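You operate a simulated robot arm through the tools that you are given. There is no shell and no other tool. Be economical: measure what you need, move in short steps, check, and stop when the job is done.

You run a simulated robot arm. Do the job below in one go: nothing can be reset, and whatever is moved stays where it is left.

JOB
Move plug 9 to the black tray, scrub the steel block clean, then stand the card's seal size on it.
Fine: use the green scrubber and put it back. Set down upright: what you pick out, green scrubber. What is to be rubbed or washed off counts as gone when no trace of it is left.

It is judged by the outcome, as a careful person would: the job done as asked, and still so three seconds after it is handed in. It fails if anything else is knocked over, pushed out of place, dropped, spilled or broken. Lids that push on must go on centred and level and be pressed home; caps that screw on are set level and turned clockwise until they are tight.

ROBOT AND FRAMES
A 6-joint arm with a two-finger parallel gripper, fixed in place. Base frame: the origin is at the foot of the arm, x ahead of it, y to its left, z up; the work surface is at about z = 92. Units: cm, degrees, N and s.
With the tool pointing down near the work surface it reaches from about 22 to 62 cm from the base axis. Its first joint turns from -66.0 to 66.0 degrees. Payload 2.7 kg.
The tool frame sits at the grasp point between the pads (the TCP): z along the fingers, y along the line on which they close. The tips reach 2.3 cm beyond it. The gripper opens to 9.4 cm. The fingers are 3.8 cm wide and 1 cm thick; the gripper's body (5.4 by 9.6 cm) begins 3.9 cm behind the TCP.
Orientation is that of the tool frame in the base frame, as a unit quaternion [x, y, z, w]. With the fingers straight down and closing along the base's y, the tool's x points along the base's -x, its y along +y and its z along -z.

CONTROLS
- The arm moves only by the tool nudge_tool. Its argument "motion" is one flat list of numbers, 7 for each row, row after row: the shift along the base's x, y, z in cm, then the turn, a rotation vector about the base's x, y, z in rad, then the closure, from 0 (fully open) to 1 (shut). In form: [tx, ty, tz, rx, ry, rz, hand, tx, ty, tz, rx, ry, rz, hand, ...]. A call has 1 to 8 rows; each row is the pose to reach, as a shift and turn from the pose commanded when the call began. Rows are played at 5 a second. More than 5 cm and 8.6 degrees between two rows, or a gripper value outside its range, and nothing of the call is played. Where a pose cannot be reached the arm comes as near as it can. A force on the tool above 40 N (or 10 N above the force at the start of the call, whichever is more), or a blocked arm, ends the call early, and 0.2 s more pass. Each finger travels about 4.5 cm/s and halts on what it meets, pressing with about 38 N; the grip force reading is that of the motor and also rises with nothing between the fingers. The clock runs only during rows and for 0.2 s after the last one: add rows that repeat a pose to give the fingers time. It gives the time, the measured TCP pose, the force on the tool (base axes), the opening and the grip force at its end, in the units of the frame above (readings bear some noise), with the torque about the TCP (base axes, N m) and any sound that the robot's microphone picked up, and new pictures: "show" is both (left out), scene, wrist or none.
- Cameras (640 x 400 px; columns grow to the right, rows downward): "scene" is fixed at [8.83, -43.79, 141.07]; the picture's right is [0.69, -0.73, 0.00], its down [-0.39, -0.37, -0.85] and it looks along [0.62, 0.58, -0.53] (base axes); focal length 288 px, centre (320, 200). "wrist" rides on the gripper at [8.7, 1.6, -7.4] in the tool frame; the picture's right is [-0.18, 0.98, 0.00], its down [-0.58, -0.11, -0.81] and it looks along [-0.79, -0.15, 0.59] (tool axes); focal length 243 px, centre (320, 200). There is no depth. A picture from a camera that has moved, and an enlarged one, comes with that camera's place and axes in the base frame and with its lens.
- close_up(camera, box): a new picture of the part [left, top, right, bottom] of that camera's present view, enlarged. No time passes.
- sign_off(): hands the job in; it is judged then, once.

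Work in short steps. Places have to be worked out from the pictures, the camera data and where the tool is seen: move nearer, look again, correct. Check each grasp and each placing, and mend what went wrong. You have 120 turns and 200 pictures in all, those below and enlarged ones among them. Open the gripper and draw the arm clear of the work before you hand the job in, unless the task says otherwise; then end with one line.

The tools are called after "Call:" by a JSON object that holds its "op" and its "data". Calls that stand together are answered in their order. nudge_tool: Moves the arm, as the interface text tells. Its arguments: {"type":"object","properties":{"motion":{"type":"array","items":{"type":"number"}},"show":{"type":"string","enum":["both","scene","wrist","none"]}},"required":["motion"]} The other tools are called the same way: close_up (camera, box) takes an enlarged picture of a part of a camera's view; sign_off () hands the job in.

At the start:

```text
clock: 0.0
ee_pos: [33.82, -11.68, 125.07]
orientation: [0.001, 1.0, 0.0, 0.001]
contact_force: [-0.5, 0.1, -0.6]
ft_torque: [-0.01, -0.02, 0.0]
width: 9.36
grasp_force: 0.1
```

scene: 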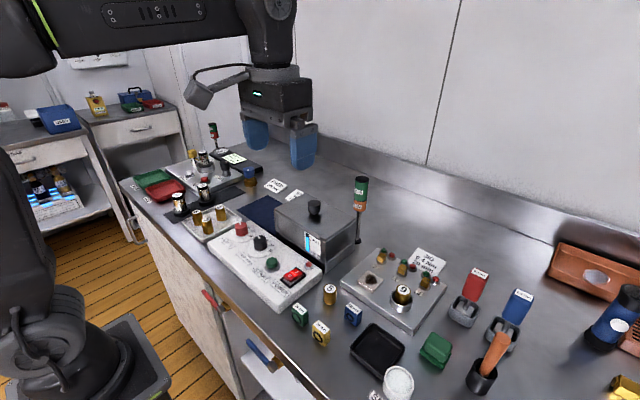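
wrist: 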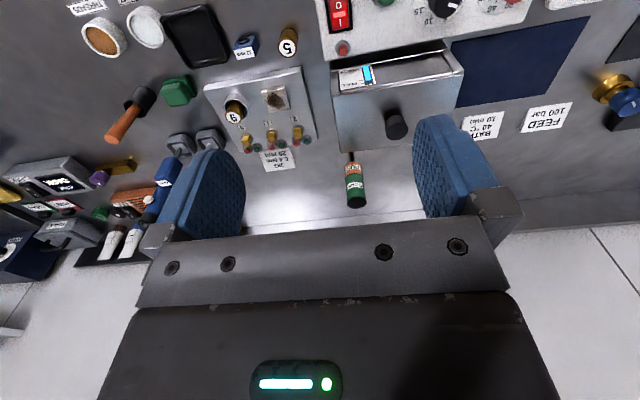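

I start by looking closer at the steel block, the card and the loose pieces.

Call:
{"op": "close_up", "data": {"camera": "scene", "box": [330, 230, 470, 320]}}

Call:
{"op": "close_up", "data": {"camera": "scene", "box": [270, 270, 470, 400]}}

Call:
{"op": "close_up", "data": {"camera": "wrist", "box": [70, 0, 330, 170]}}

Call:
{"op": "close_up", "data": {"camera": "scene", "box": [440, 230, 640, 400]}}

Call:
{"op": "close_up", "data": {"camera": "scene", "box": [120, 120, 320, 250]}}

```text
4.44 times, centred on (400, 275) of scene
camera zoom: at [8.83, -43.79, 141.07], right [0.69, -0.73, 0.0], down [-0.39, -0.37, -0.85], along [0.62, 0.58, -0.53], focal length 1279 px, centre (-36, -133)
```

zoom: 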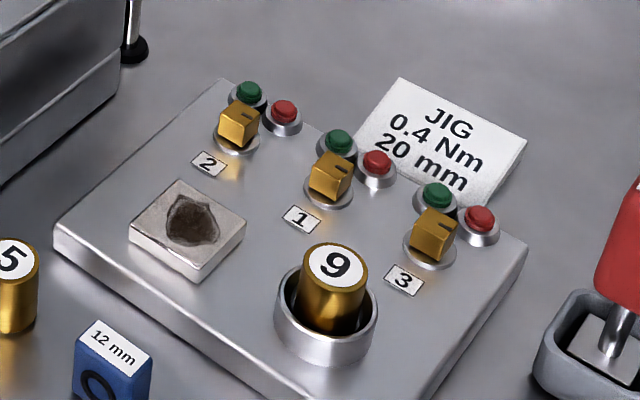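

```text
3.08 times, centred on (370, 335) of scene
camera zoom: at [8.83, -43.79, 141.07], right [0.69, -0.73, 0.0], down [-0.39, -0.37, -0.85], along [0.62, 0.58, -0.53], focal length 885 px, centre (166, -215)
```

zoom: 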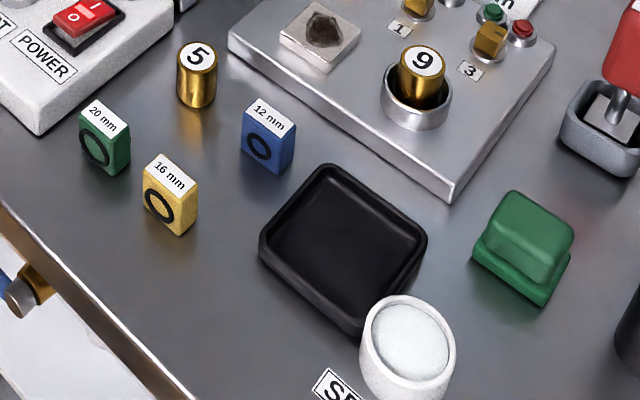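

```text
2.35 times, centred on (200, 85) of wrist
camera zoom: at [25.06, -9.9, 132.54], right [0.19, 0.98, 0.0], down [0.58, -0.11, 0.81], along [0.79, -0.15, -0.59], focal length 571 px, centre (602, 471)
```

zoom: 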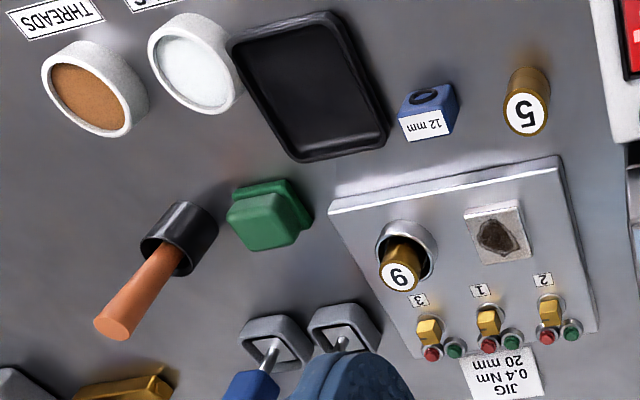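

```text
2.35 times, centred on (540, 315) of scene
camera zoom: at [8.83, -43.79, 141.07], right [0.69, -0.73, 0.0], down [-0.39, -0.37, -0.85], along [0.62, 0.58, -0.53], focal length 677 px, centre (-198, -71)
```

zoom: 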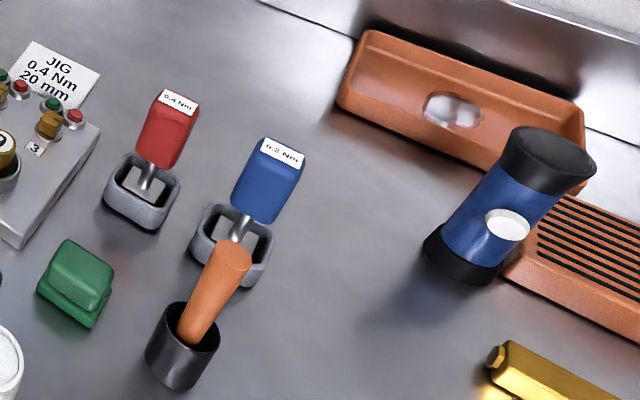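

```text
3.08 times, centred on (220, 185) of scene
camera zoom: at [8.83, -43.79, 141.07], right [0.69, -0.73, 0.0], down [-0.39, -0.37, -0.85], along [0.62, 0.58, -0.53], focal length 885 px, centre (628, 246)
```

zoom: 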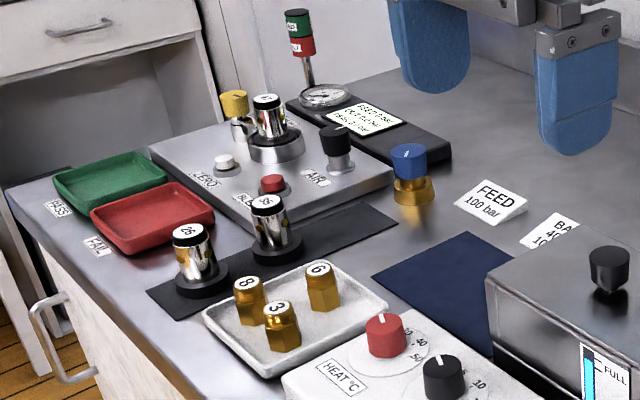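

The card reads 20 mm, so the seal is the green 20 mm block. Plug 9 sits in the jig's socket and the stained block is on the jig. I move over the jig for a nearer view.

Call:
{"op": "nudge_tool", "data": {"motion": [1, -4, -2, 0, 0, 0, 0, 2, -8, -4, 0, 0, 0, 0, 3, -12, -8, 0, 0, 0, 0, 4, -15, -12, 0, 0, 0, 0, 5, -17, -14, 0, 0, 0, 0]}}

```text
refused: row 3 steps farther than a row can; nothing moved
```

Row spacing was too big; I repeat it with smaller steps.

Call:
{"op": "nudge_tool", "data": {"motion": [1, -3.5, -2, 0, 0, 0, 0, 2, -7, -4.5, 0, 0, 0, 0, 3, -10, -7.5, 0, 0, 0, 0, 4, -13, -10.5, 0, 0, 0, 0, 5, -16, -13.5, 0, 0, 0, 0, 5, -16, -13.5, 0, 0, 0, 0]}}

```text
clock: 1.4
ee_pos: [38.93, -27.7, 111.48]
orientation: [0.0, 1.0, 0.001, 0.0]
contact_force: [-0.2, 0.5, 0.2]
ft_torque: [0.01, -0.01, 0.03]
width: 9.4
grasp_force: 0.0
camera wrist: at [30.13, -25.98, 118.97], right [0.19, 0.98, 0.0], down [0.58, -0.11, 0.81], along [0.79, -0.15, -0.59], focal length 243 px, centre (320, 200)
```

scene: 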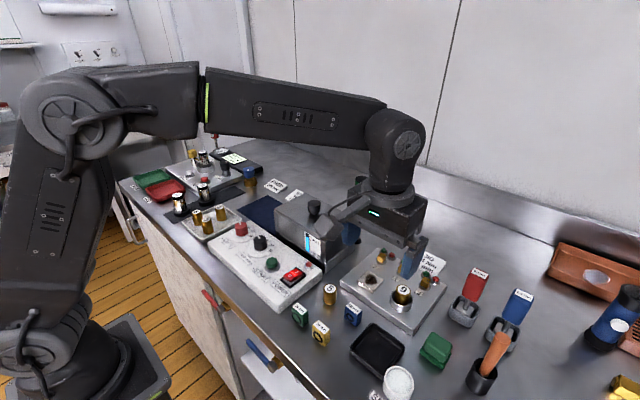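
wrist: 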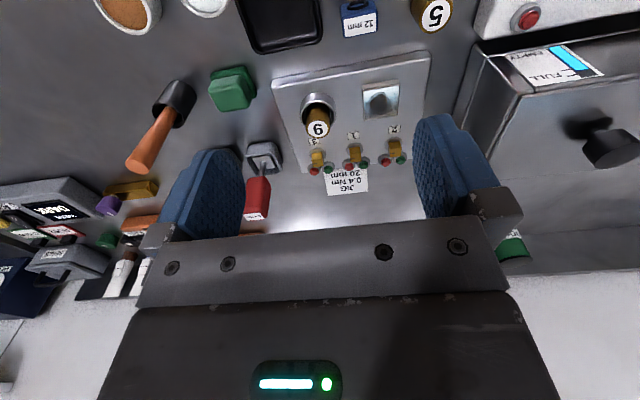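

Plug 9 shows left of centre. I zoom in to measure plug, ring and switches.

Call:
{"op": "close_up", "data": {"camera": "wrist", "box": [190, 0, 450, 200]}}

Call:
{"op": "close_up", "data": {"camera": "scene", "box": [340, 240, 450, 340]}}

```text
2.00 times, centred on (320, 100) of wrist
camera zoom: at [30.13, -25.98, 118.97], right [0.19, 0.98, 0.0], down [0.58, -0.11, 0.81], along [0.79, -0.15, -0.59], focal length 485 px, centre (320, 400)
```

zoom: 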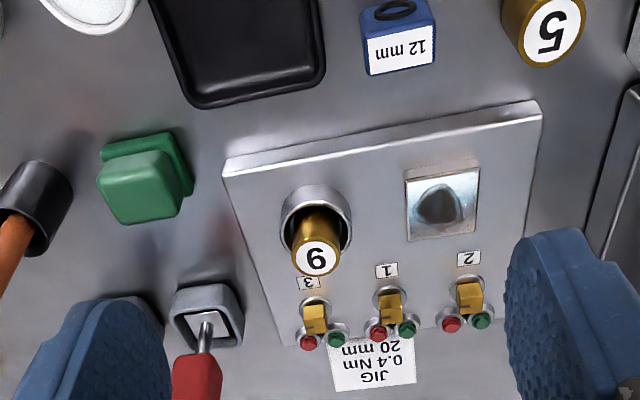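

```text
4.00 times, centred on (395, 290) of scene
camera zoom: at [8.83, -43.79, 141.07], right [0.69, -0.73, 0.0], down [-0.39, -0.37, -0.85], along [0.62, 0.58, -0.53], focal length 1151 px, centre (20, -160)
```

zoom: 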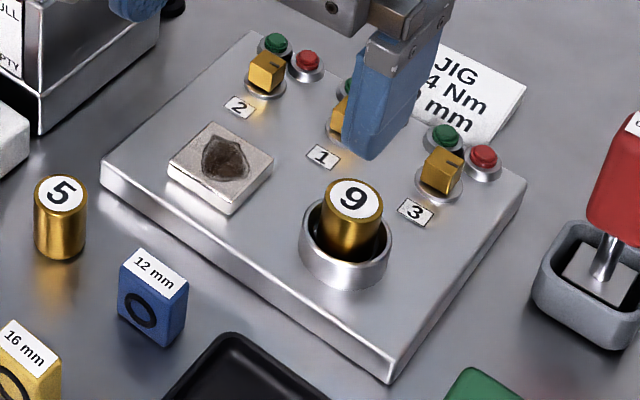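

Triangulating, plug 9's top is near (46.9, -29.3, 97), and the ring rim is about 2 cm lower. I narrow the fingers and come over it.

Call:
{"op": "nudge_tool", "data": {"motion": [3, -0.5, -1, 0, 0, 0, 0.36, 6, -1, -3, 0, 0, 0, 0.36, 8, -1.6, -6, 0, 0, 0, 0.36, 8, -1.6, -9.5, 0, 0, 0, 0.36, 8, -1.6, -9.5, 0, 0, 0, 0.36]}}

Call:
{"op": "close_up", "data": {"camera": "scene", "box": [340, 230, 450, 330]}}

```text
clock: 2.6
ee_pos: [46.91, -29.19, 102.05]
orientation: [0.001, 1.0, 0.0, 0.0]
contact_force: [0.0, -0.2, 0.2]
ft_torque: [-0.04, 0.01, -0.01]
width: 6.03
grasp_force: 0.0
camera wrist: at [38.12, -27.53, 109.42], right [0.19, 0.98, 0.0], down [0.58, -0.11, 0.81], along [0.79, -0.15, -0.59], focal length 243 px, centre (320, 200)
```

scene: 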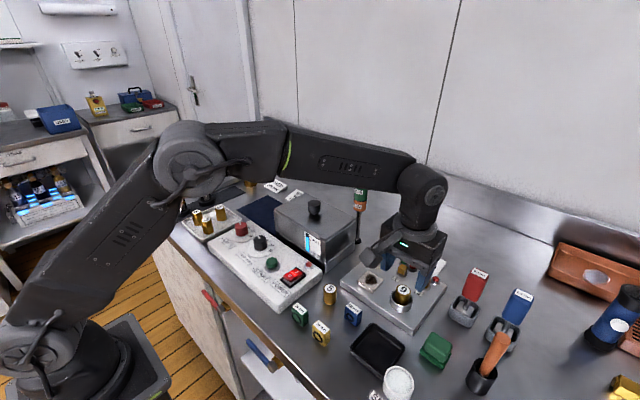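
wrist: 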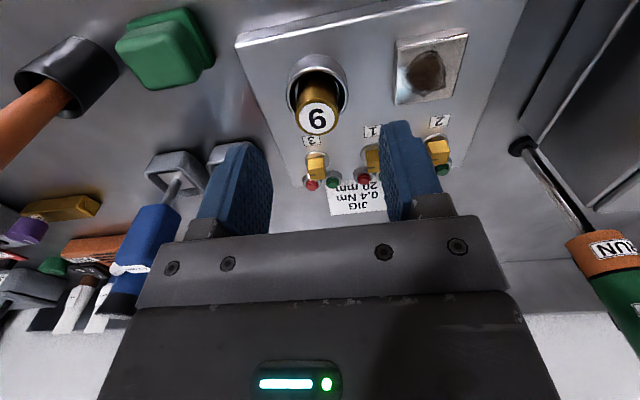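

```text
4.00 times, centred on (395, 280) of scene
camera zoom: at [8.83, -43.79, 141.07], right [0.69, -0.73, 0.0], down [-0.39, -0.37, -0.85], along [0.62, 0.58, -0.53], focal length 1151 px, centre (20, -120)
```

zoom: 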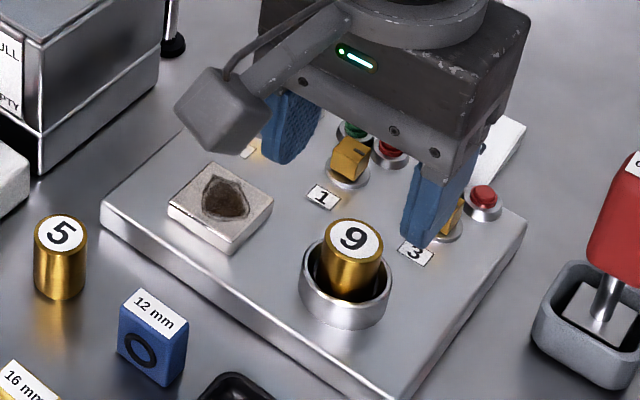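

The plug's top is confirmed at about (47.0, -29.3, 96.6), directly between the fingers. I descend so the tips stay just above the ring.

Call:
{"op": "nudge_tool", "data": {"motion": [0, -0.15, -2, 0, 0, 0, 0.36, 0, -0.15, -4, 0, 0, 0, 0.36, 0, -0.15, -4, 0, 0, 0, 0.36]}}

Call:
{"op": "close_up", "data": {"camera": "scene", "box": [340, 230, 450, 330]}}

```text
clock: 3.4
ee_pos: [46.74, -29.46, 98.16]
orientation: [0.001, 1.0, 0.0, 0.0]
contact_force: [0.0, 0.5, 0.4]
ft_torque: [0.03, -0.03, 0.01]
width: 6.04
grasp_force: 0.1
camera wrist: at [38.1, -27.71, 105.51], right [0.19, 0.98, 0.0], down [0.58, -0.11, 0.81], along [0.79, -0.15, -0.59], focal length 243 px, centre (320, 200)
```

scene: 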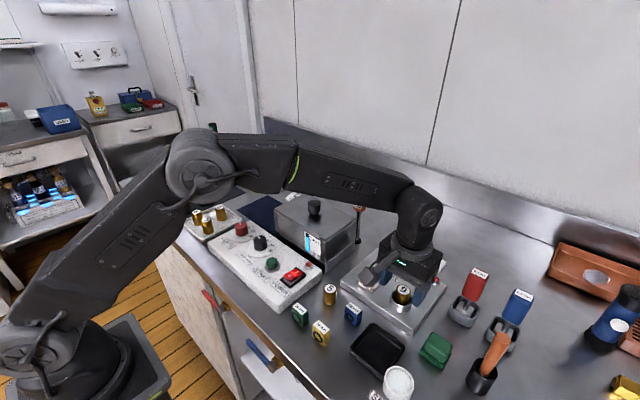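
wrist: 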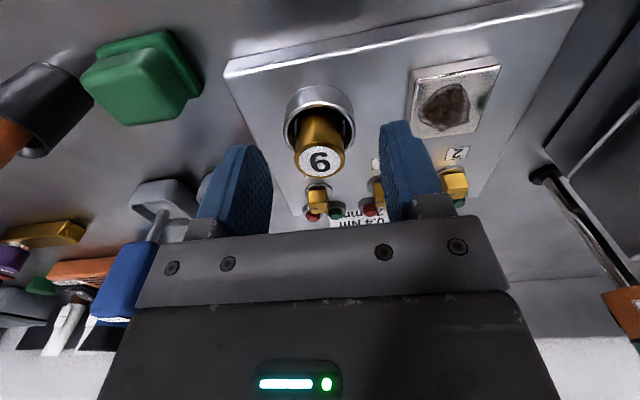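

```text
4.00 times, centred on (395, 280) of scene
camera zoom: at [8.83, -43.79, 141.07], right [0.69, -0.73, 0.0], down [-0.39, -0.37, -0.85], along [0.62, 0.58, -0.53], focal length 1151 px, centre (20, -120)
```

zoom: 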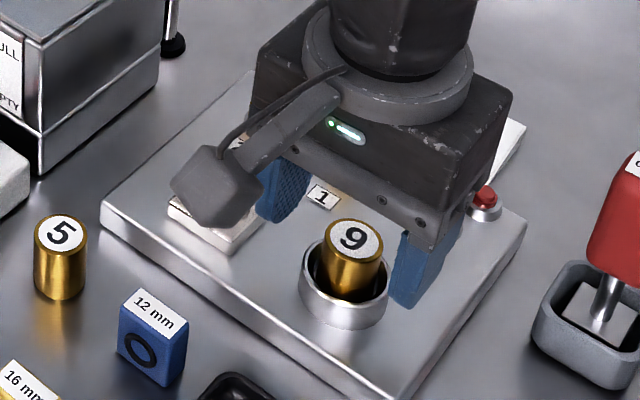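

The plug is centred between the fingers. I go 0.5 lower and close.

Call:
{"op": "nudge_tool", "data": {"motion": [0.1, 0.05, -0.6, 0, 0, 0, 0.36, 0.1, 0.05, -0.6, 0, 0, 0, 0.6, 0.1, 0.05, -0.6, 0, 0, 0, 0.9, 0.1, 0.05, -0.6, 0, 0, 0, 0.9, 0.1, 0.05, -0.6, 0, 0, 0, 0.9], "show": "wrist"}}

```text
clock: 4.6
ee_pos: [46.98, -29.24, 97.35]
orientation: [0.001, 1.0, 0.0, 0.0]
contact_force: [-0.7, -1.3, 0.2]
ft_torque: [-0.1, 0.0, -0.01]
width: 2.64
grasp_force: 37.3
camera wrist: at [38.18, -27.62, 104.94], right [0.19, 0.98, 0.0], down [0.58, -0.11, 0.81], along [0.79, -0.15, -0.59], focal length 243 px, centre (320, 200)
```

wrist: 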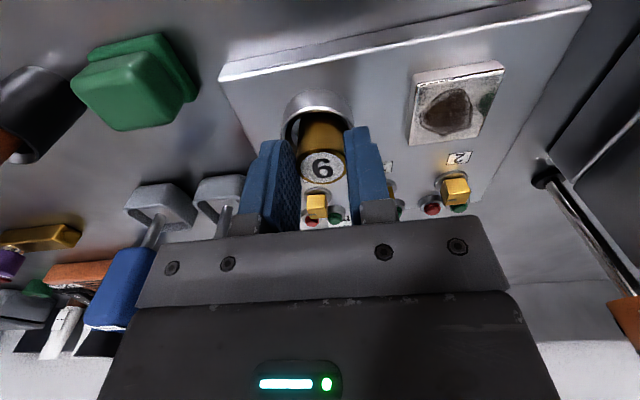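

The grip holds at 2.64 cm. I lift straight up in small steps.

Call:
{"op": "nudge_tool", "data": {"motion": [0, 0, 1, 0, 0, 0, 0.9, 0, 0, 3, 0, 0, 0, 0.9, 0, 0, 6, 0, 0, 0, 0.9, 0, 0, 9, 0, 0, 0, 0.9, 0, 0, 9, 0, 0, 0, 0.9]}}

Call:
{"op": "close_up", "data": {"camera": "scene", "box": [330, 230, 450, 380]}}

```text
clock: 5.8
ee_pos: [46.88, -29.07, 106.6]
orientation: [0.0, 1.0, 0.0, 0.0]
contact_force: [0.2, -0.7, -1.1]
ft_torque: [-0.01, 0.03, 0.04]
width: 2.66
grasp_force: 38.0
camera wrist: at [38.15, -27.5, 113.97], right [0.19, 0.98, 0.0], down [0.58, -0.11, 0.81], along [0.79, -0.15, -0.59], focal length 243 px, centre (320, 200)
```

scene: 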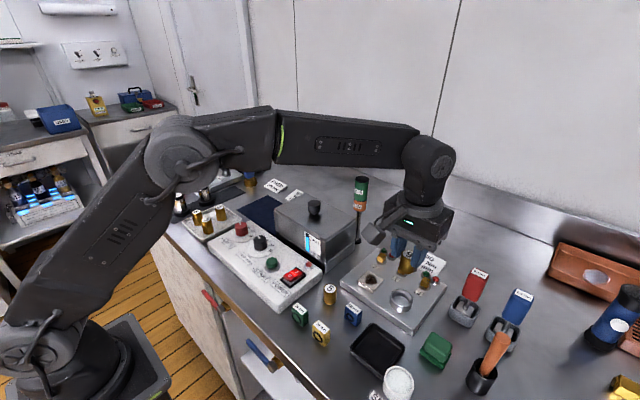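
wrist: 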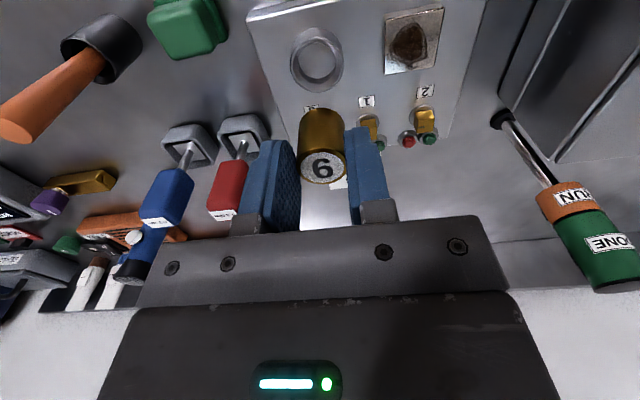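

```text
2.67 times, centred on (390, 305) of scene
camera zoom: at [8.83, -43.79, 141.07], right [0.69, -0.73, 0.0], down [-0.39, -0.37, -0.85], along [0.62, 0.58, -0.53], focal length 767 px, centre (133, -80)
```

zoom: 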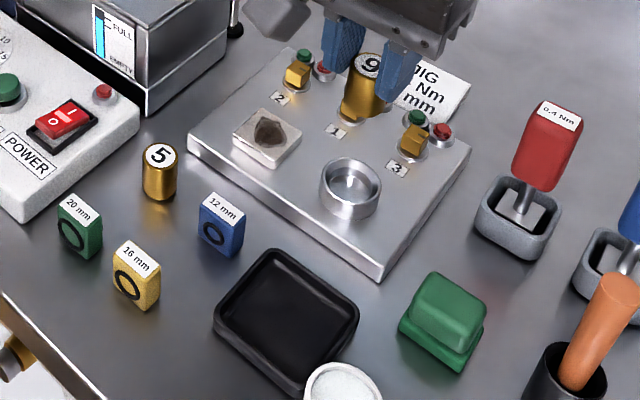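

Plug 9 is out and held upright. The tray centre is around (35.7, -31); I carry the plug above it.

Call:
{"op": "nudge_tool", "data": {"motion": [-3.5, -0.6, 0, 0, 0, 0, 0.9, -7, -1.2, 0, 0, 0, 0, 0.9, -11.1, -1.9, -1, 0, 0, 0, 0.9, -11.1, -1.9, -3, 0, 0, 0, 0.9, -11.1, -1.9, -3, 0, 0, 0, 0.9]}}

Call:
{"op": "close_up", "data": {"camera": "scene", "box": [310, 270, 450, 400]}}

```text
clock: 7.0
ee_pos: [35.86, -31.1, 103.46]
orientation: [0.001, 1.0, -0.001, 0.001]
contact_force: [0.0, -0.3, -2.1]
ft_torque: [-0.01, 0.01, 0.01]
width: 2.64
grasp_force: 37.9
camera wrist: at [27.1, -29.41, 110.88], right [0.19, 0.98, 0.0], down [0.58, -0.11, 0.81], along [0.79, -0.15, -0.59], focal length 243 px, centre (320, 200)
```

scene: 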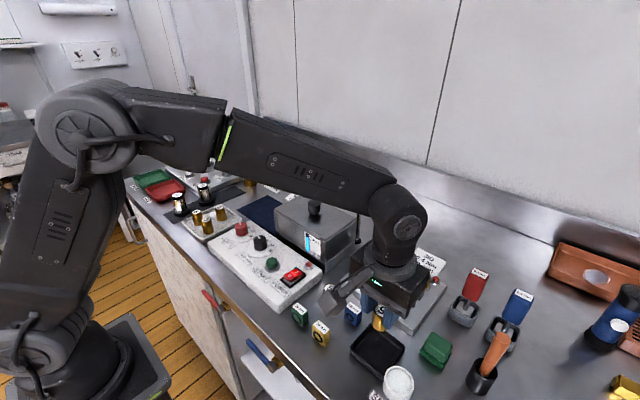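
wrist: 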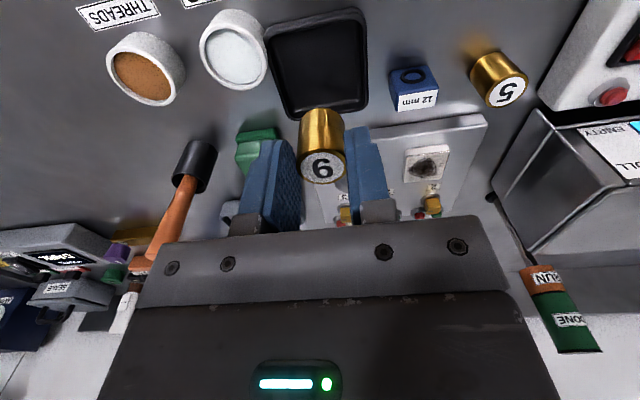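

```text
3.08 times, centred on (380, 335) of scene
camera zoom: at [8.83, -43.79, 141.07], right [0.69, -0.73, 0.0], down [-0.39, -0.37, -0.85], along [0.62, 0.58, -0.53], focal length 885 px, centre (135, -215)
```

zoom: 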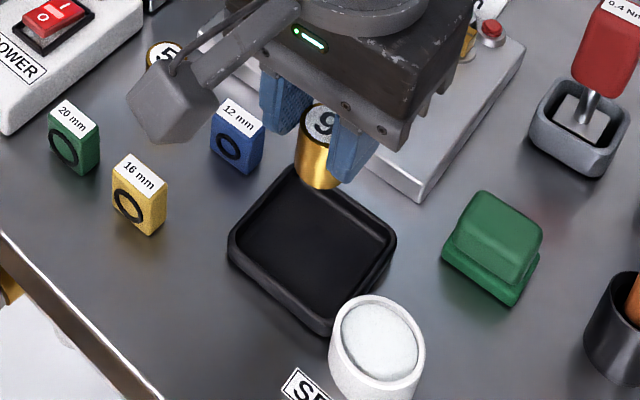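

The wrist view places the tray centre near (35.2, -31.1). I lower the plug toward the tray floor, watching for contact.

Call:
{"op": "nudge_tool", "data": {"motion": [-0.5, 0, -2, 0, 0, 0, 0.9, -0.5, 0, -4, 0, 0, 0, 0.9, -0.5, 0, -5, 0, 0, 0, 0.9, -0.5, 0, -5, 0, 0, 0, 0.9]}}

Call:
{"op": "close_up", "data": {"camera": "scene", "box": [310, 270, 450, 400]}}

```text
clock: 8.0
ee_pos: [35.25, -31.11, 98.41]
orientation: [0.001, 1.0, 0.0, 0.0]
contact_force: [0.2, 0.5, -1.0]
ft_torque: [-0.02, 0.02, -0.02]
width: 2.65
grasp_force: 38.4
camera wrist: at [26.54, -29.5, 105.86], right [0.19, 0.98, 0.0], down [0.58, -0.11, 0.81], along [0.79, -0.15, -0.59], focal length 243 px, centre (320, 200)
```

scene: 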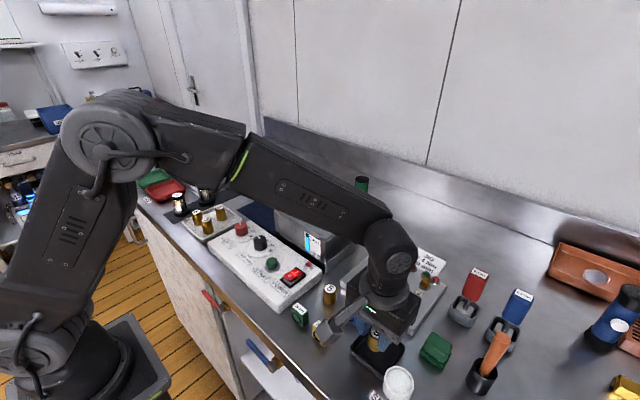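
wrist: 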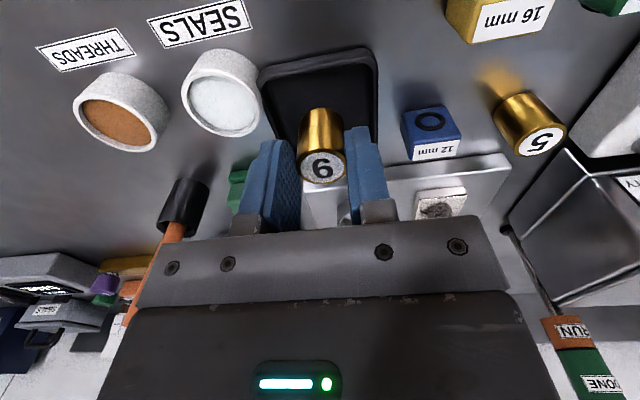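

```text
3.08 times, centred on (380, 335) of scene
camera zoom: at [8.83, -43.79, 141.07], right [0.69, -0.73, 0.0], down [-0.39, -0.37, -0.85], along [0.62, 0.58, -0.53], focal length 885 px, centre (135, -215)
```

zoom: 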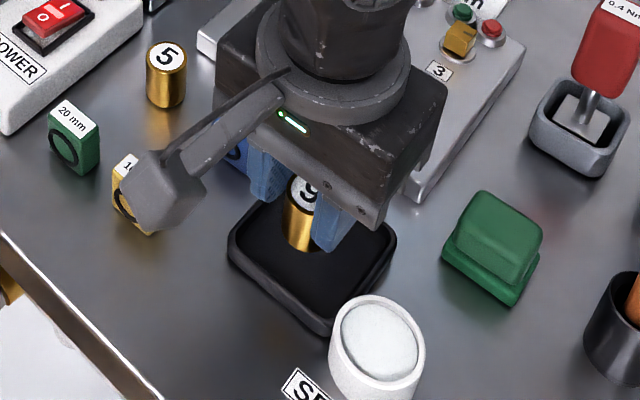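

The plug is over the tray floor about 1 cm up. I lower in fine steps until contact.

Call:
{"op": "nudge_tool", "data": {"motion": [0, 0, -0.4, 0, 0, 0, 0.9, 0, 0, -0.7, 0, 0, 0, 0.9, 0, 0, -0.9, 0, 0, 0, 0.9, 0, 0, -0.9, 0, 0, 0, 0.9], "show": "none"}}

```text
clock: 9.0
ee_pos: [35.31, -31.21, 97.62]
orientation: [0.0, 1.0, 0.0, 0.0]
contact_force: [0.4, -0.8, -1.5]
ft_torque: [0.03, 0.04, 0.02]
width: 2.68
grasp_force: 38.5
```

No contact yet, so I keep going in 0.15–0.2 cm steps.

Call:
{"op": "nudge_tool", "data": {"motion": [0, 0, -0.2, 0, 0, 0, 0.9, 0, 0, -0.4, 0, 0, 0, 0.9, 0, 0, -0.4, 0, 0, 0, 0.9], "show": "scene"}}

Call:
{"op": "close_up", "data": {"camera": "scene", "box": [340, 310, 420, 380]}}

```text
clock: 9.8
ee_pos: [35.32, -31.04, 97.09]
orientation: [0.001, 1.0, 0.0, 0.0]
contact_force: [0.4, 0.2, -1.2]
ft_torque: [-0.01, -0.01, 0.04]
width: 2.66
grasp_force: 38.1
```

scene: 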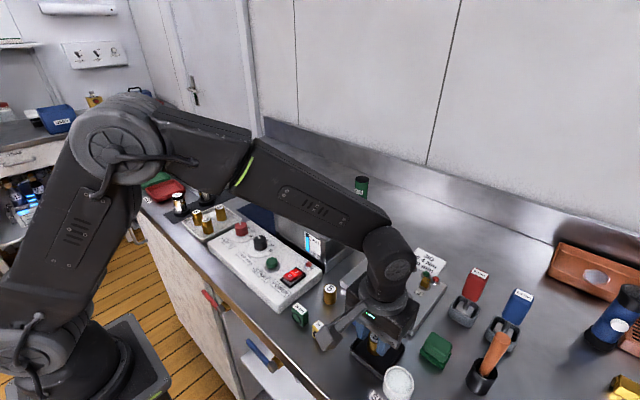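

```text
5.71 times, centred on (380, 345) of scene
camera zoom: at [8.83, -43.79, 141.07], right [0.69, -0.73, 0.0], down [-0.39, -0.37, -0.85], along [0.62, 0.58, -0.53], focal length 1644 px, centre (-23, -629)
```

zoom: 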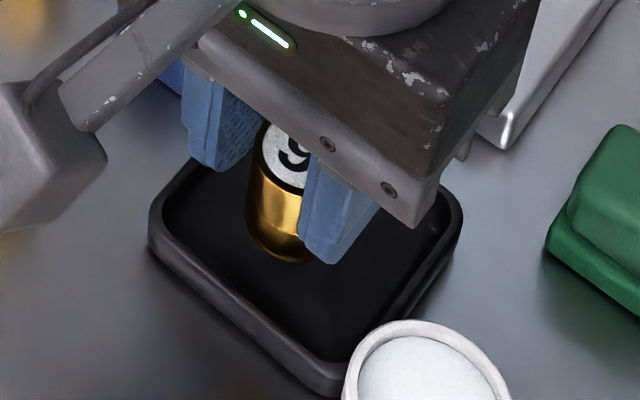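

Still free. Continue down slowly with force monitoring.

Call:
{"op": "nudge_tool", "data": {"motion": [0, 0, -0.15, 0, 0, 0, 0.9, 0, 0, -0.3, 0, 0, 0, 0.9, 0, 0, -0.3, 0, 0, 0, 0.9], "show": "none"}}

```text
clock: 10.6
ee_pos: [35.17, -31.12, 96.87]
orientation: [0.002, 1.0, 0.0, -0.001]
contact_force: [0.0, -0.6, -1.6]
ft_torque: [0.05, 0.01, 0.0]
width: 2.66
grasp_force: 38.0
```

Call:
{"op": "nudge_tool", "data": {"motion": [0, 0, -0.15, 0, 0, 0, 0.9, 0, 0, -0.3, 0, 0, 0, 0.9, 0, 0, -0.3, 0, 0, 0, 0.9], "show": "none"}}

```text
clock: 11.4
ee_pos: [35.34, -31.08, 96.54]
orientation: [0.001, 1.0, 0.0, 0.0]
contact_force: [-0.4, 0.2, -1.1]
ft_torque: [0.0, 0.0, 0.02]
width: 2.65
grasp_force: 37.9
```

Still no contact force; I take a look before going lower.

Call:
{"op": "nudge_tool", "data": {"motion": [0, 0, -0.15, 0, 0, 0, 0.9, 0, 0, -0.15, 0, 0, 0, 0.9], "show": "wrist"}}

Call:
{"op": "close_up", "data": {"camera": "scene", "box": [340, 310, 420, 380]}}

```text
clock: 12.0
ee_pos: [35.3, -31.09, 96.57]
orientation: [0.001, 1.0, 0.001, 0.001]
contact_force: [0.2, 0.2, 0.5]
ft_torque: [0.01, 0.01, 0.04]
width: 2.66
grasp_force: 38.4
camera wrist: at [26.53, -29.51, 103.9], right [0.19, 0.98, 0.0], down [0.58, -0.11, 0.81], along [0.79, -0.15, -0.59], focal length 243 px, centre (320, 200)
```

wrist: 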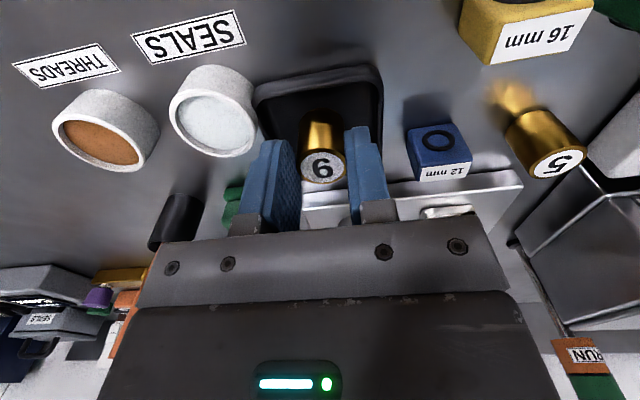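

```text
5.71 times, centred on (380, 345) of scene
camera zoom: at [8.83, -43.79, 141.07], right [0.69, -0.73, 0.0], down [-0.39, -0.37, -0.85], along [0.62, 0.58, -0.53], focal length 1644 px, centre (-23, -629)
```

zoom: 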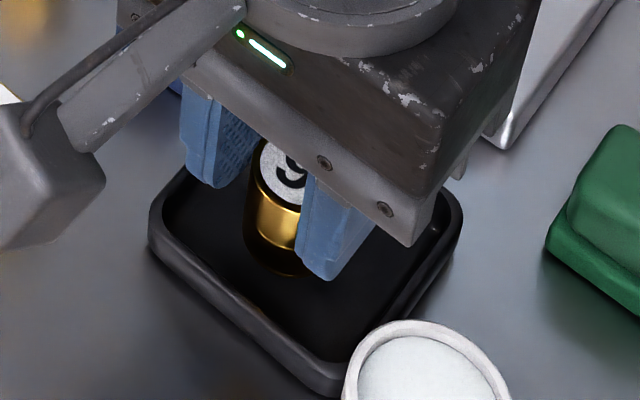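

The force changed by about 2 N, which suggests first touch. One more 0.1 cm to confirm.

Call:
{"op": "nudge_tool", "data": {"motion": [0, 0, -0.1, 0, 0, 0, 0.9, 0, 0, -0.15, 0, 0, 0, 0.9], "show": "none"}}

```text
clock: 12.6
ee_pos: [35.28, -31.13, 96.24]
orientation: [0.001, 1.0, -0.001, 0.0]
contact_force: [0.2, 0.1, -1.2]
ft_torque: [-0.02, 0.02, 0.01]
width: 2.66
grasp_force: 37.8
```

Call:
{"op": "nudge_tool", "data": {"motion": [0, 0, -0.15, 0, 0, 0, 0.9, 0, 0, -0.15, 0, 0, 0, 0.9, 0, 0, -0.3, 0, 0, 0, 0.9, 0, 0, -0.3, 0, 0, 0, 0.9], "show": "none"}}

```text
clock: 13.6
ee_pos: [35.37, -31.05, 95.89]
orientation: [0.0, 1.0, 0.0, -0.001]
contact_force: [0.5, -0.4, -1.1]
ft_torque: [0.01, -0.01, 0.02]
width: 2.71
grasp_force: 38.2
```

No contact yet; check clearance between fingertips and tray rim.

Call:
{"op": "close_up", "data": {"camera": "scene", "box": [350, 315, 410, 365]}}

Call:
{"op": "close_up", "data": {"camera": "wrist", "box": [230, 50, 410, 230]}}

```text
8.00 times, centred on (380, 340) of scene
camera zoom: at [8.83, -43.79, 141.07], right [0.69, -0.73, 0.0], down [-0.39, -0.37, -0.85], along [0.62, 0.58, -0.53], focal length 2302 px, centre (-160, -920)
```

zoom: 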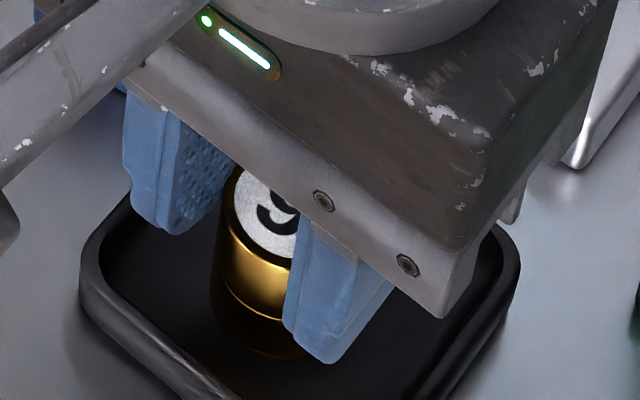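

```text
2.22 times, centred on (320, 140) of wrist
camera zoom: at [26.56, -29.49, 103.44], right [0.19, 0.98, 0.0], down [0.58, -0.11, 0.81], along [0.79, -0.15, -0.59], focal length 539 px, centre (320, 333)
```

zoom: 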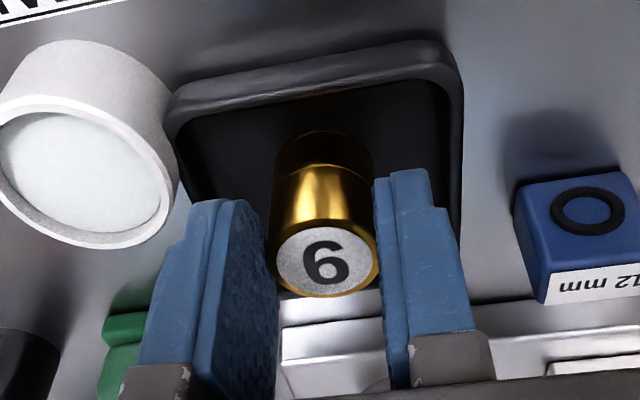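

The plug bottom is near the floor (~0.4 cm) and the fingertips are inside the rim with margin. Continue gently.

Call:
{"op": "nudge_tool", "data": {"motion": [0, 0, -0.1, 0, 0, 0, 0.9, 0, 0, -0.2, 0, 0, 0, 0.9, 0, 0, -0.2, 0, 0, 0, 0.9], "show": "none"}}

```text
clock: 14.4
ee_pos: [35.3, -31.13, 95.86]
orientation: [0.001, 1.0, 0.0, 0.0]
contact_force: [-0.1, 0.7, -1.6]
ft_torque: [-0.01, 0.04, 0.01]
width: 2.67
grasp_force: 37.8
```

Call:
{"op": "nudge_tool", "data": {"motion": [0, 0, -0.1, 0, 0, 0, 0.9, 0, 0, -0.2, 0, 0, 0, 0.9, 0, 0, -0.2, 0, 0, 0, 0.9], "show": "none"}}

```text
clock: 15.2
ee_pos: [35.24, -31.16, 95.64]
orientation: [0.001, 1.0, 0.0, 0.0]
contact_force: [-0.4, 1.6, 2.6]
ft_torque: [0.09, 0.03, 0.0]
width: 2.67
grasp_force: 38.1
```

Contact: about 4 N of change, so the plug stands on the tray floor. I open just slightly, to stay clear of the rim, then rise.

Call:
{"op": "nudge_tool", "data": {"motion": [0, 0, 0, 0, 0, 0, 0.67, 0, 0, 0, 0, 0, 0, 0.66, 0, 0, 1, 0, 0, 0, 0.66, 0, 0, 3, 0, 0, 0, 0.64, 0, 0, 7, 0, 0, 0, 0.5, 0, 0, 10, 0, 0, 0, 0.4]}}

Call:
{"op": "close_up", "data": {"camera": "scene", "box": [330, 300, 470, 400]}}

```text
clock: 16.6
ee_pos: [35.34, -31.06, 105.62]
orientation: [0.0, 1.0, 0.0, -0.001]
contact_force: [-0.2, 0.1, 0.8]
ft_torque: [0.0, 0.02, 0.02]
width: 5.61
grasp_force: 0.0
camera wrist: at [26.59, -29.44, 113.04], right [0.19, 0.98, 0.0], down [0.58, -0.11, 0.81], along [0.79, -0.15, -0.59], focal length 243 px, centre (320, 200)
```

scene: 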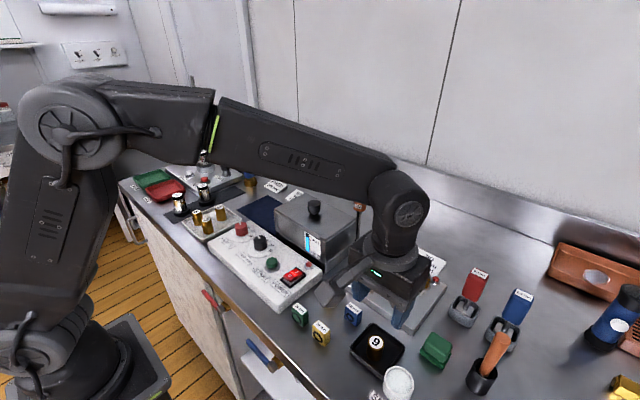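
wrist: 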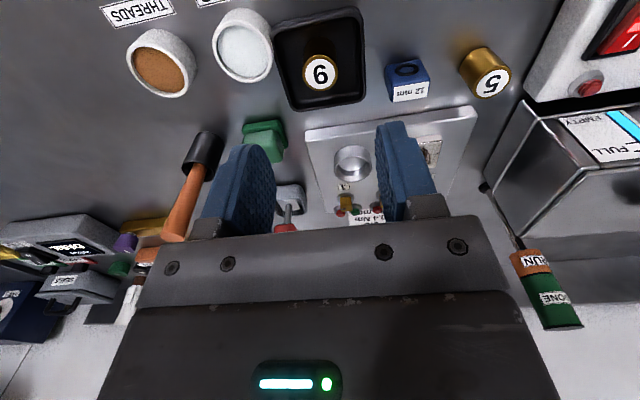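

```text
4.00 times, centred on (400, 350) of scene
camera zoom: at [8.83, -43.79, 141.07], right [0.69, -0.73, 0.0], down [-0.39, -0.37, -0.85], along [0.62, 0.58, -0.53], focal length 1151 px, centre (0, -400)
```

zoom: 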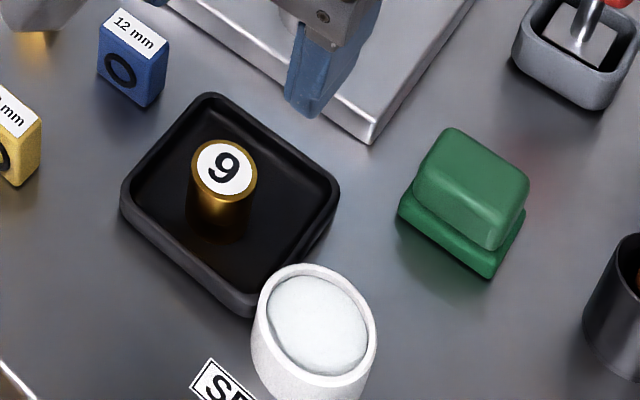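

Plug 9 stands upright in the tray. Next I move near the green scrubber, around (41.8, -38), to see its orientation.

Call:
{"op": "nudge_tool", "data": {"motion": [1, -3, 1, 0, 0, 0, 0.2, 2, -6, 1, 0, 0, 0, 0.2, 3, -7, 0, 0, 0, 0, 0.2, 3, -7, 0, 0, 0, 0, 0.2]}}

Call:
{"op": "close_up", "data": {"camera": "wrist", "box": [220, 20, 420, 220]}}

Call:
{"op": "close_up", "data": {"camera": "scene", "box": [410, 310, 530, 400]}}

```text
clock: 17.6
ee_pos: [38.36, -38.1, 105.59]
orientation: [0.001, 1.0, 0.001, 0.0]
contact_force: [0.4, -1.1, 0.2]
ft_torque: [0.01, 0.0, 0.06]
width: 7.5
grasp_force: 0.2
camera wrist: at [29.52, -36.48, 113.03], right [0.19, 0.98, 0.0], down [0.58, -0.11, 0.81], along [0.79, -0.15, -0.59], focal length 243 px, centre (320, 200)
```

scene: 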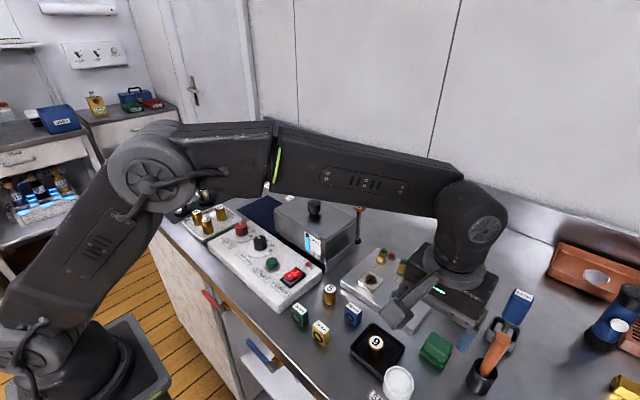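
wrist: 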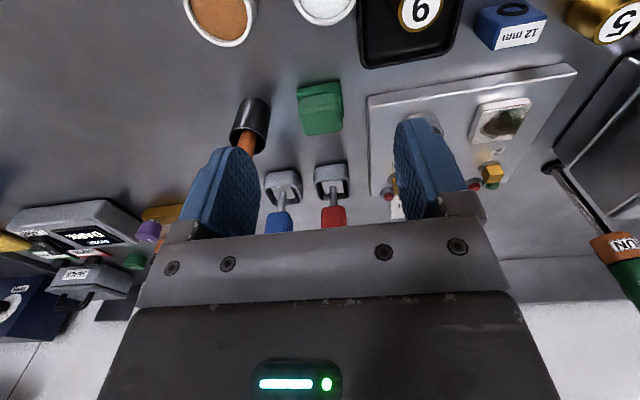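

```text
2.00 times, centred on (320, 120) of wrist
camera zoom: at [29.52, -36.48, 113.03], right [0.19, 0.98, 0.0], down [0.58, -0.11, 0.81], along [0.79, -0.15, -0.59], focal length 485 px, centre (320, 360)
```

zoom: 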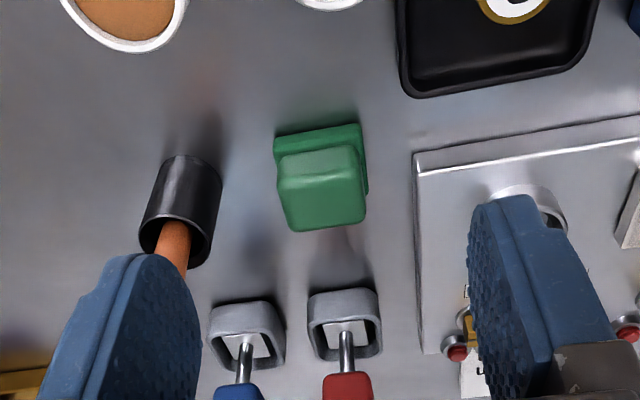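

```text
4.44 times, centred on (470, 355) of scene
camera zoom: at [8.83, -43.79, 141.07], right [0.69, -0.73, 0.0], down [-0.39, -0.37, -0.85], along [0.62, 0.58, -0.53], focal length 1279 px, centre (-347, -489)
```

zoom: 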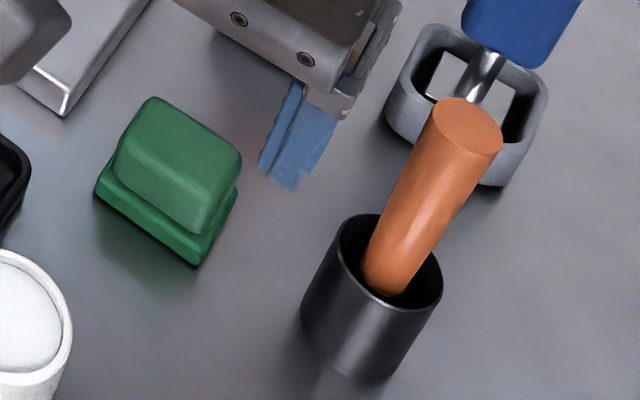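

The scrubber is aligned with the base axes, centred near (42.1, -38.8) and about 3.5 cm wide in y. I position above it with a moderate opening, since the brush pot is close on the -y side.

Call:
{"op": "nudge_tool", "data": {"motion": [1.8, -0.3, 0, 0, 0, 0, 0.42, 3.7, -0.7, -2, 0, 0, 0, 0.42, 3.7, -0.7, -5.5, 0, 0, 0, 0.42, 3.7, -0.7, -5.5, 0, 0, 0, 0.42]}}

Call:
{"op": "close_up", "data": {"camera": "wrist", "box": [220, 20, 420, 220]}}

Call:
{"op": "close_up", "data": {"camera": "scene", "box": [390, 290, 510, 390]}}

```text
clock: 18.6
ee_pos: [41.96, -38.94, 100.08]
orientation: [0.0, 1.0, 0.0, -0.001]
contact_force: [-0.1, -1.0, 0.6]
ft_torque: [-0.02, -0.02, 0.0]
width: 5.43
grasp_force: 0.0
camera wrist: at [33.21, -37.21, 107.57], right [0.19, 0.98, 0.0], down [0.58, -0.11, 0.81], along [0.79, -0.15, -0.59], focal length 243 px, centre (320, 200)
```

scene: 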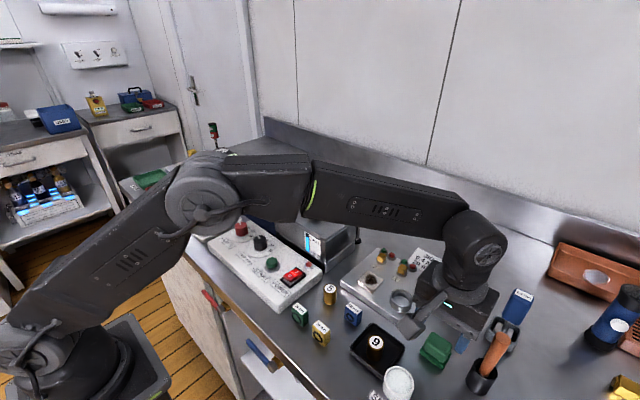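
wrist: 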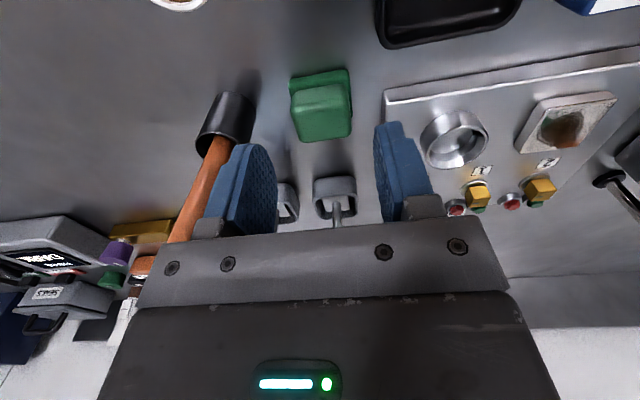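

```text
2.00 times, centred on (320, 120) of wrist
camera zoom: at [33.21, -37.21, 107.57], right [0.19, 0.98, 0.0], down [0.58, -0.11, 0.81], along [0.79, -0.15, -0.59], focal length 485 px, centre (320, 360)
```

zoom: 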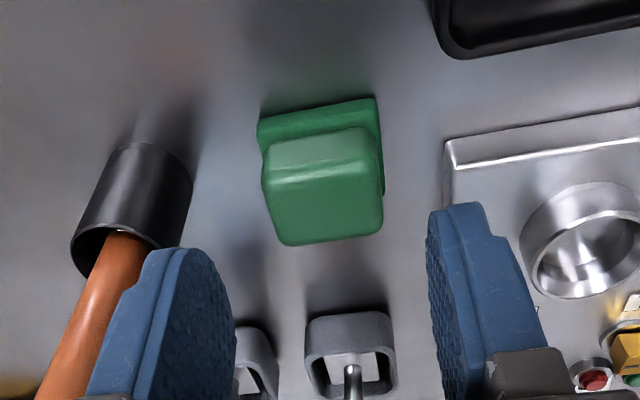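

```text
4.00 times, centred on (450, 340) of scene
camera zoom: at [8.83, -43.79, 141.07], right [0.69, -0.73, 0.0], down [-0.39, -0.37, -0.85], along [0.62, 0.58, -0.53], focal length 1151 px, centre (-200, -360)
```

zoom: 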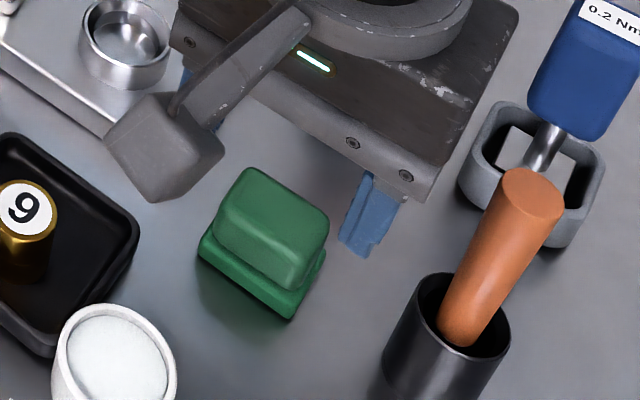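

The scrubber is centred between the fingers and the pot is clear. I descend to about z 96 and close.

Call:
{"op": "nudge_tool", "data": {"motion": [0, 0.15, -2, 0, 0, 0, 0.42, 0, 0.15, -4, 0, 0, 0, 0.42, 0, 0.15, -4, 0, 0, 0, 0.42]}}

Call:
{"op": "close_up", "data": {"camera": "scene", "box": [390, 290, 510, 390]}}

Call:
{"op": "close_up", "data": {"camera": "wrist", "box": [220, 40, 420, 240]}}

```text
clock: 19.4
ee_pos: [42.08, -38.74, 96.12]
orientation: [0.001, 1.0, 0.0, -0.001]
contact_force: [1.0, 0.3, 0.0]
ft_torque: [0.01, 0.0, 0.01]
width: 5.46
grasp_force: 0.1
camera wrist: at [33.27, -37.09, 103.52], right [0.19, 0.98, 0.0], down [0.58, -0.11, 0.81], along [0.79, -0.15, -0.59], focal length 243 px, centre (320, 200)
```

scene: 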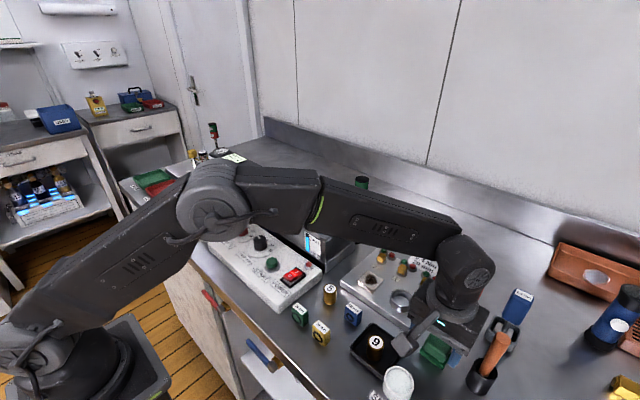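
wrist: 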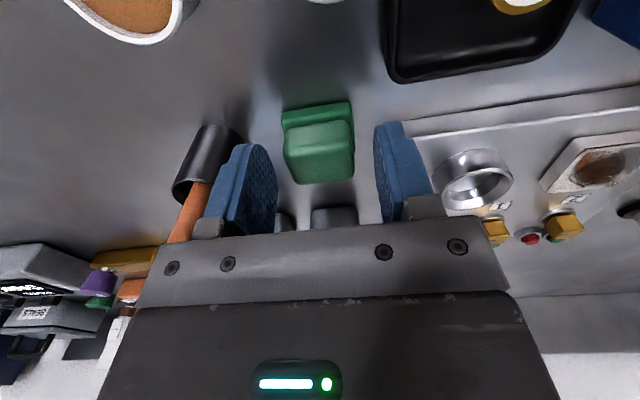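

```text
4.00 times, centred on (450, 340) of scene
camera zoom: at [8.83, -43.79, 141.07], right [0.69, -0.73, 0.0], down [-0.39, -0.37, -0.85], along [0.62, 0.58, -0.53], focal length 1151 px, centre (-200, -360)
```

zoom: 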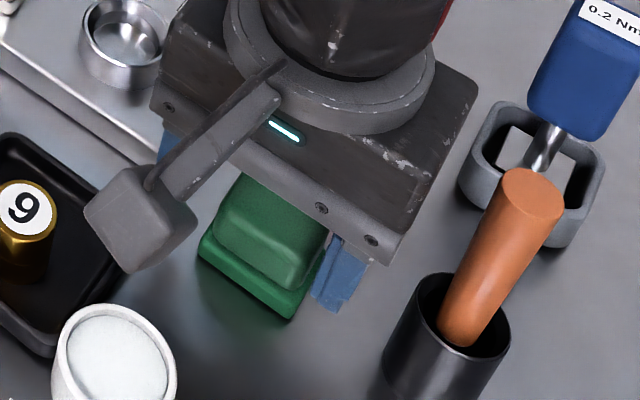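

```text
2.00 times, centred on (320, 140) of wrist
camera zoom: at [33.27, -37.09, 103.52], right [0.19, 0.98, 0.0], down [0.58, -0.11, 0.81], along [0.79, -0.15, -0.59], focal length 485 px, centre (320, 320)
```

zoom: 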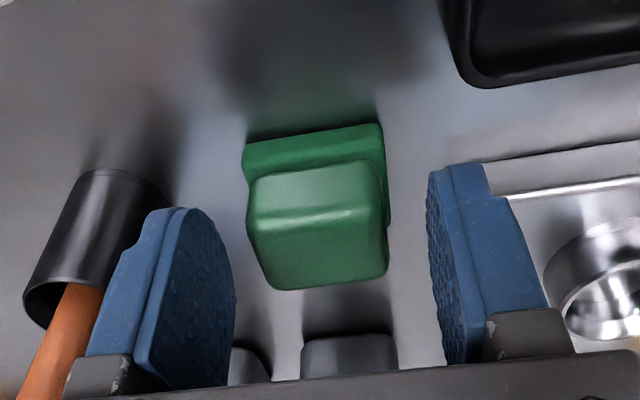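

The fingers flank the upper body above its pad. Close now.

Call:
{"op": "nudge_tool", "data": {"motion": [0, 0, 0, 0, 0, 0, 0.6, 0, 0, 0, 0, 0, 0, 0.8, 0, 0, 0, 0, 0, 0, 0.8, 0, 0, 0, 0, 0, 0, 0.8]}}

Call:
{"op": "close_up", "data": {"camera": "scene", "box": [390, 290, 510, 390]}}

```text
clock: 20.4
ee_pos: [41.98, -38.71, 96.07]
orientation: [0.001, 1.0, 0.001, 0.001]
contact_force: [-0.3, 0.0, -0.1]
ft_torque: [0.02, -0.02, 0.02]
width: 1.86
grasp_force: 0.0
camera wrist: at [33.26, -37.09, 103.56], right [0.19, 0.98, 0.0], down [0.58, -0.11, 0.81], along [0.79, -0.15, -0.59], focal length 243 px, centre (320, 200)
```

scene: 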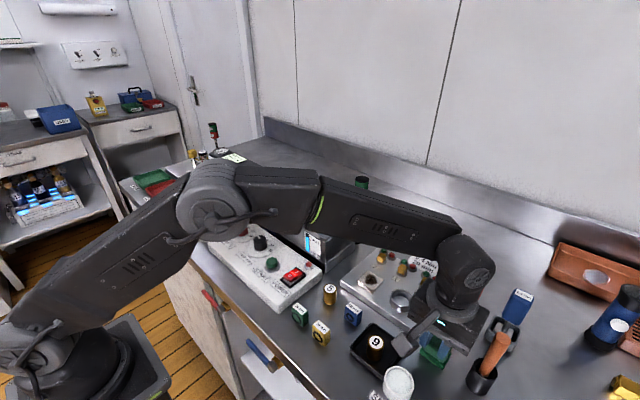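
wrist: 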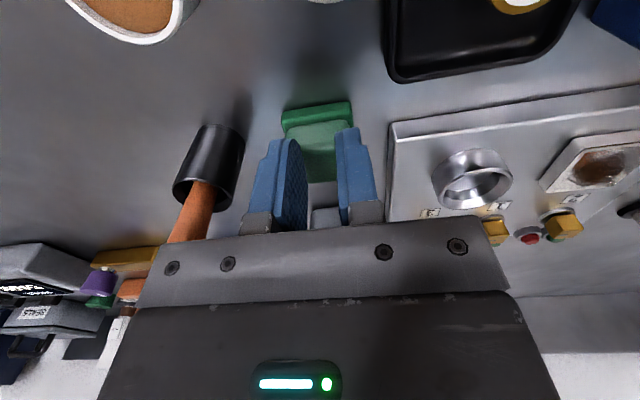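

```text
4.00 times, centred on (450, 340) of scene
camera zoom: at [8.83, -43.79, 141.07], right [0.69, -0.73, 0.0], down [-0.39, -0.37, -0.85], along [0.62, 0.58, -0.53], focal length 1151 px, centre (-200, -360)
```

zoom: 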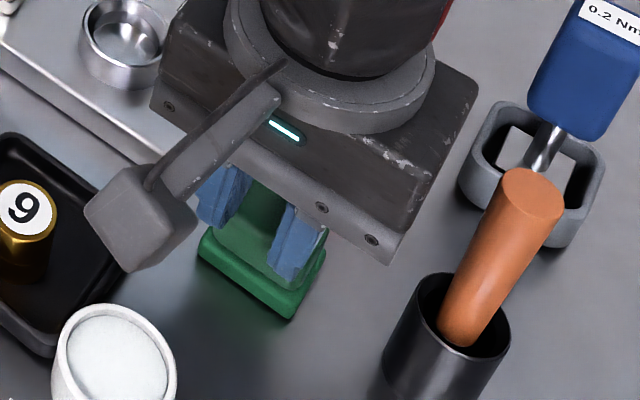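

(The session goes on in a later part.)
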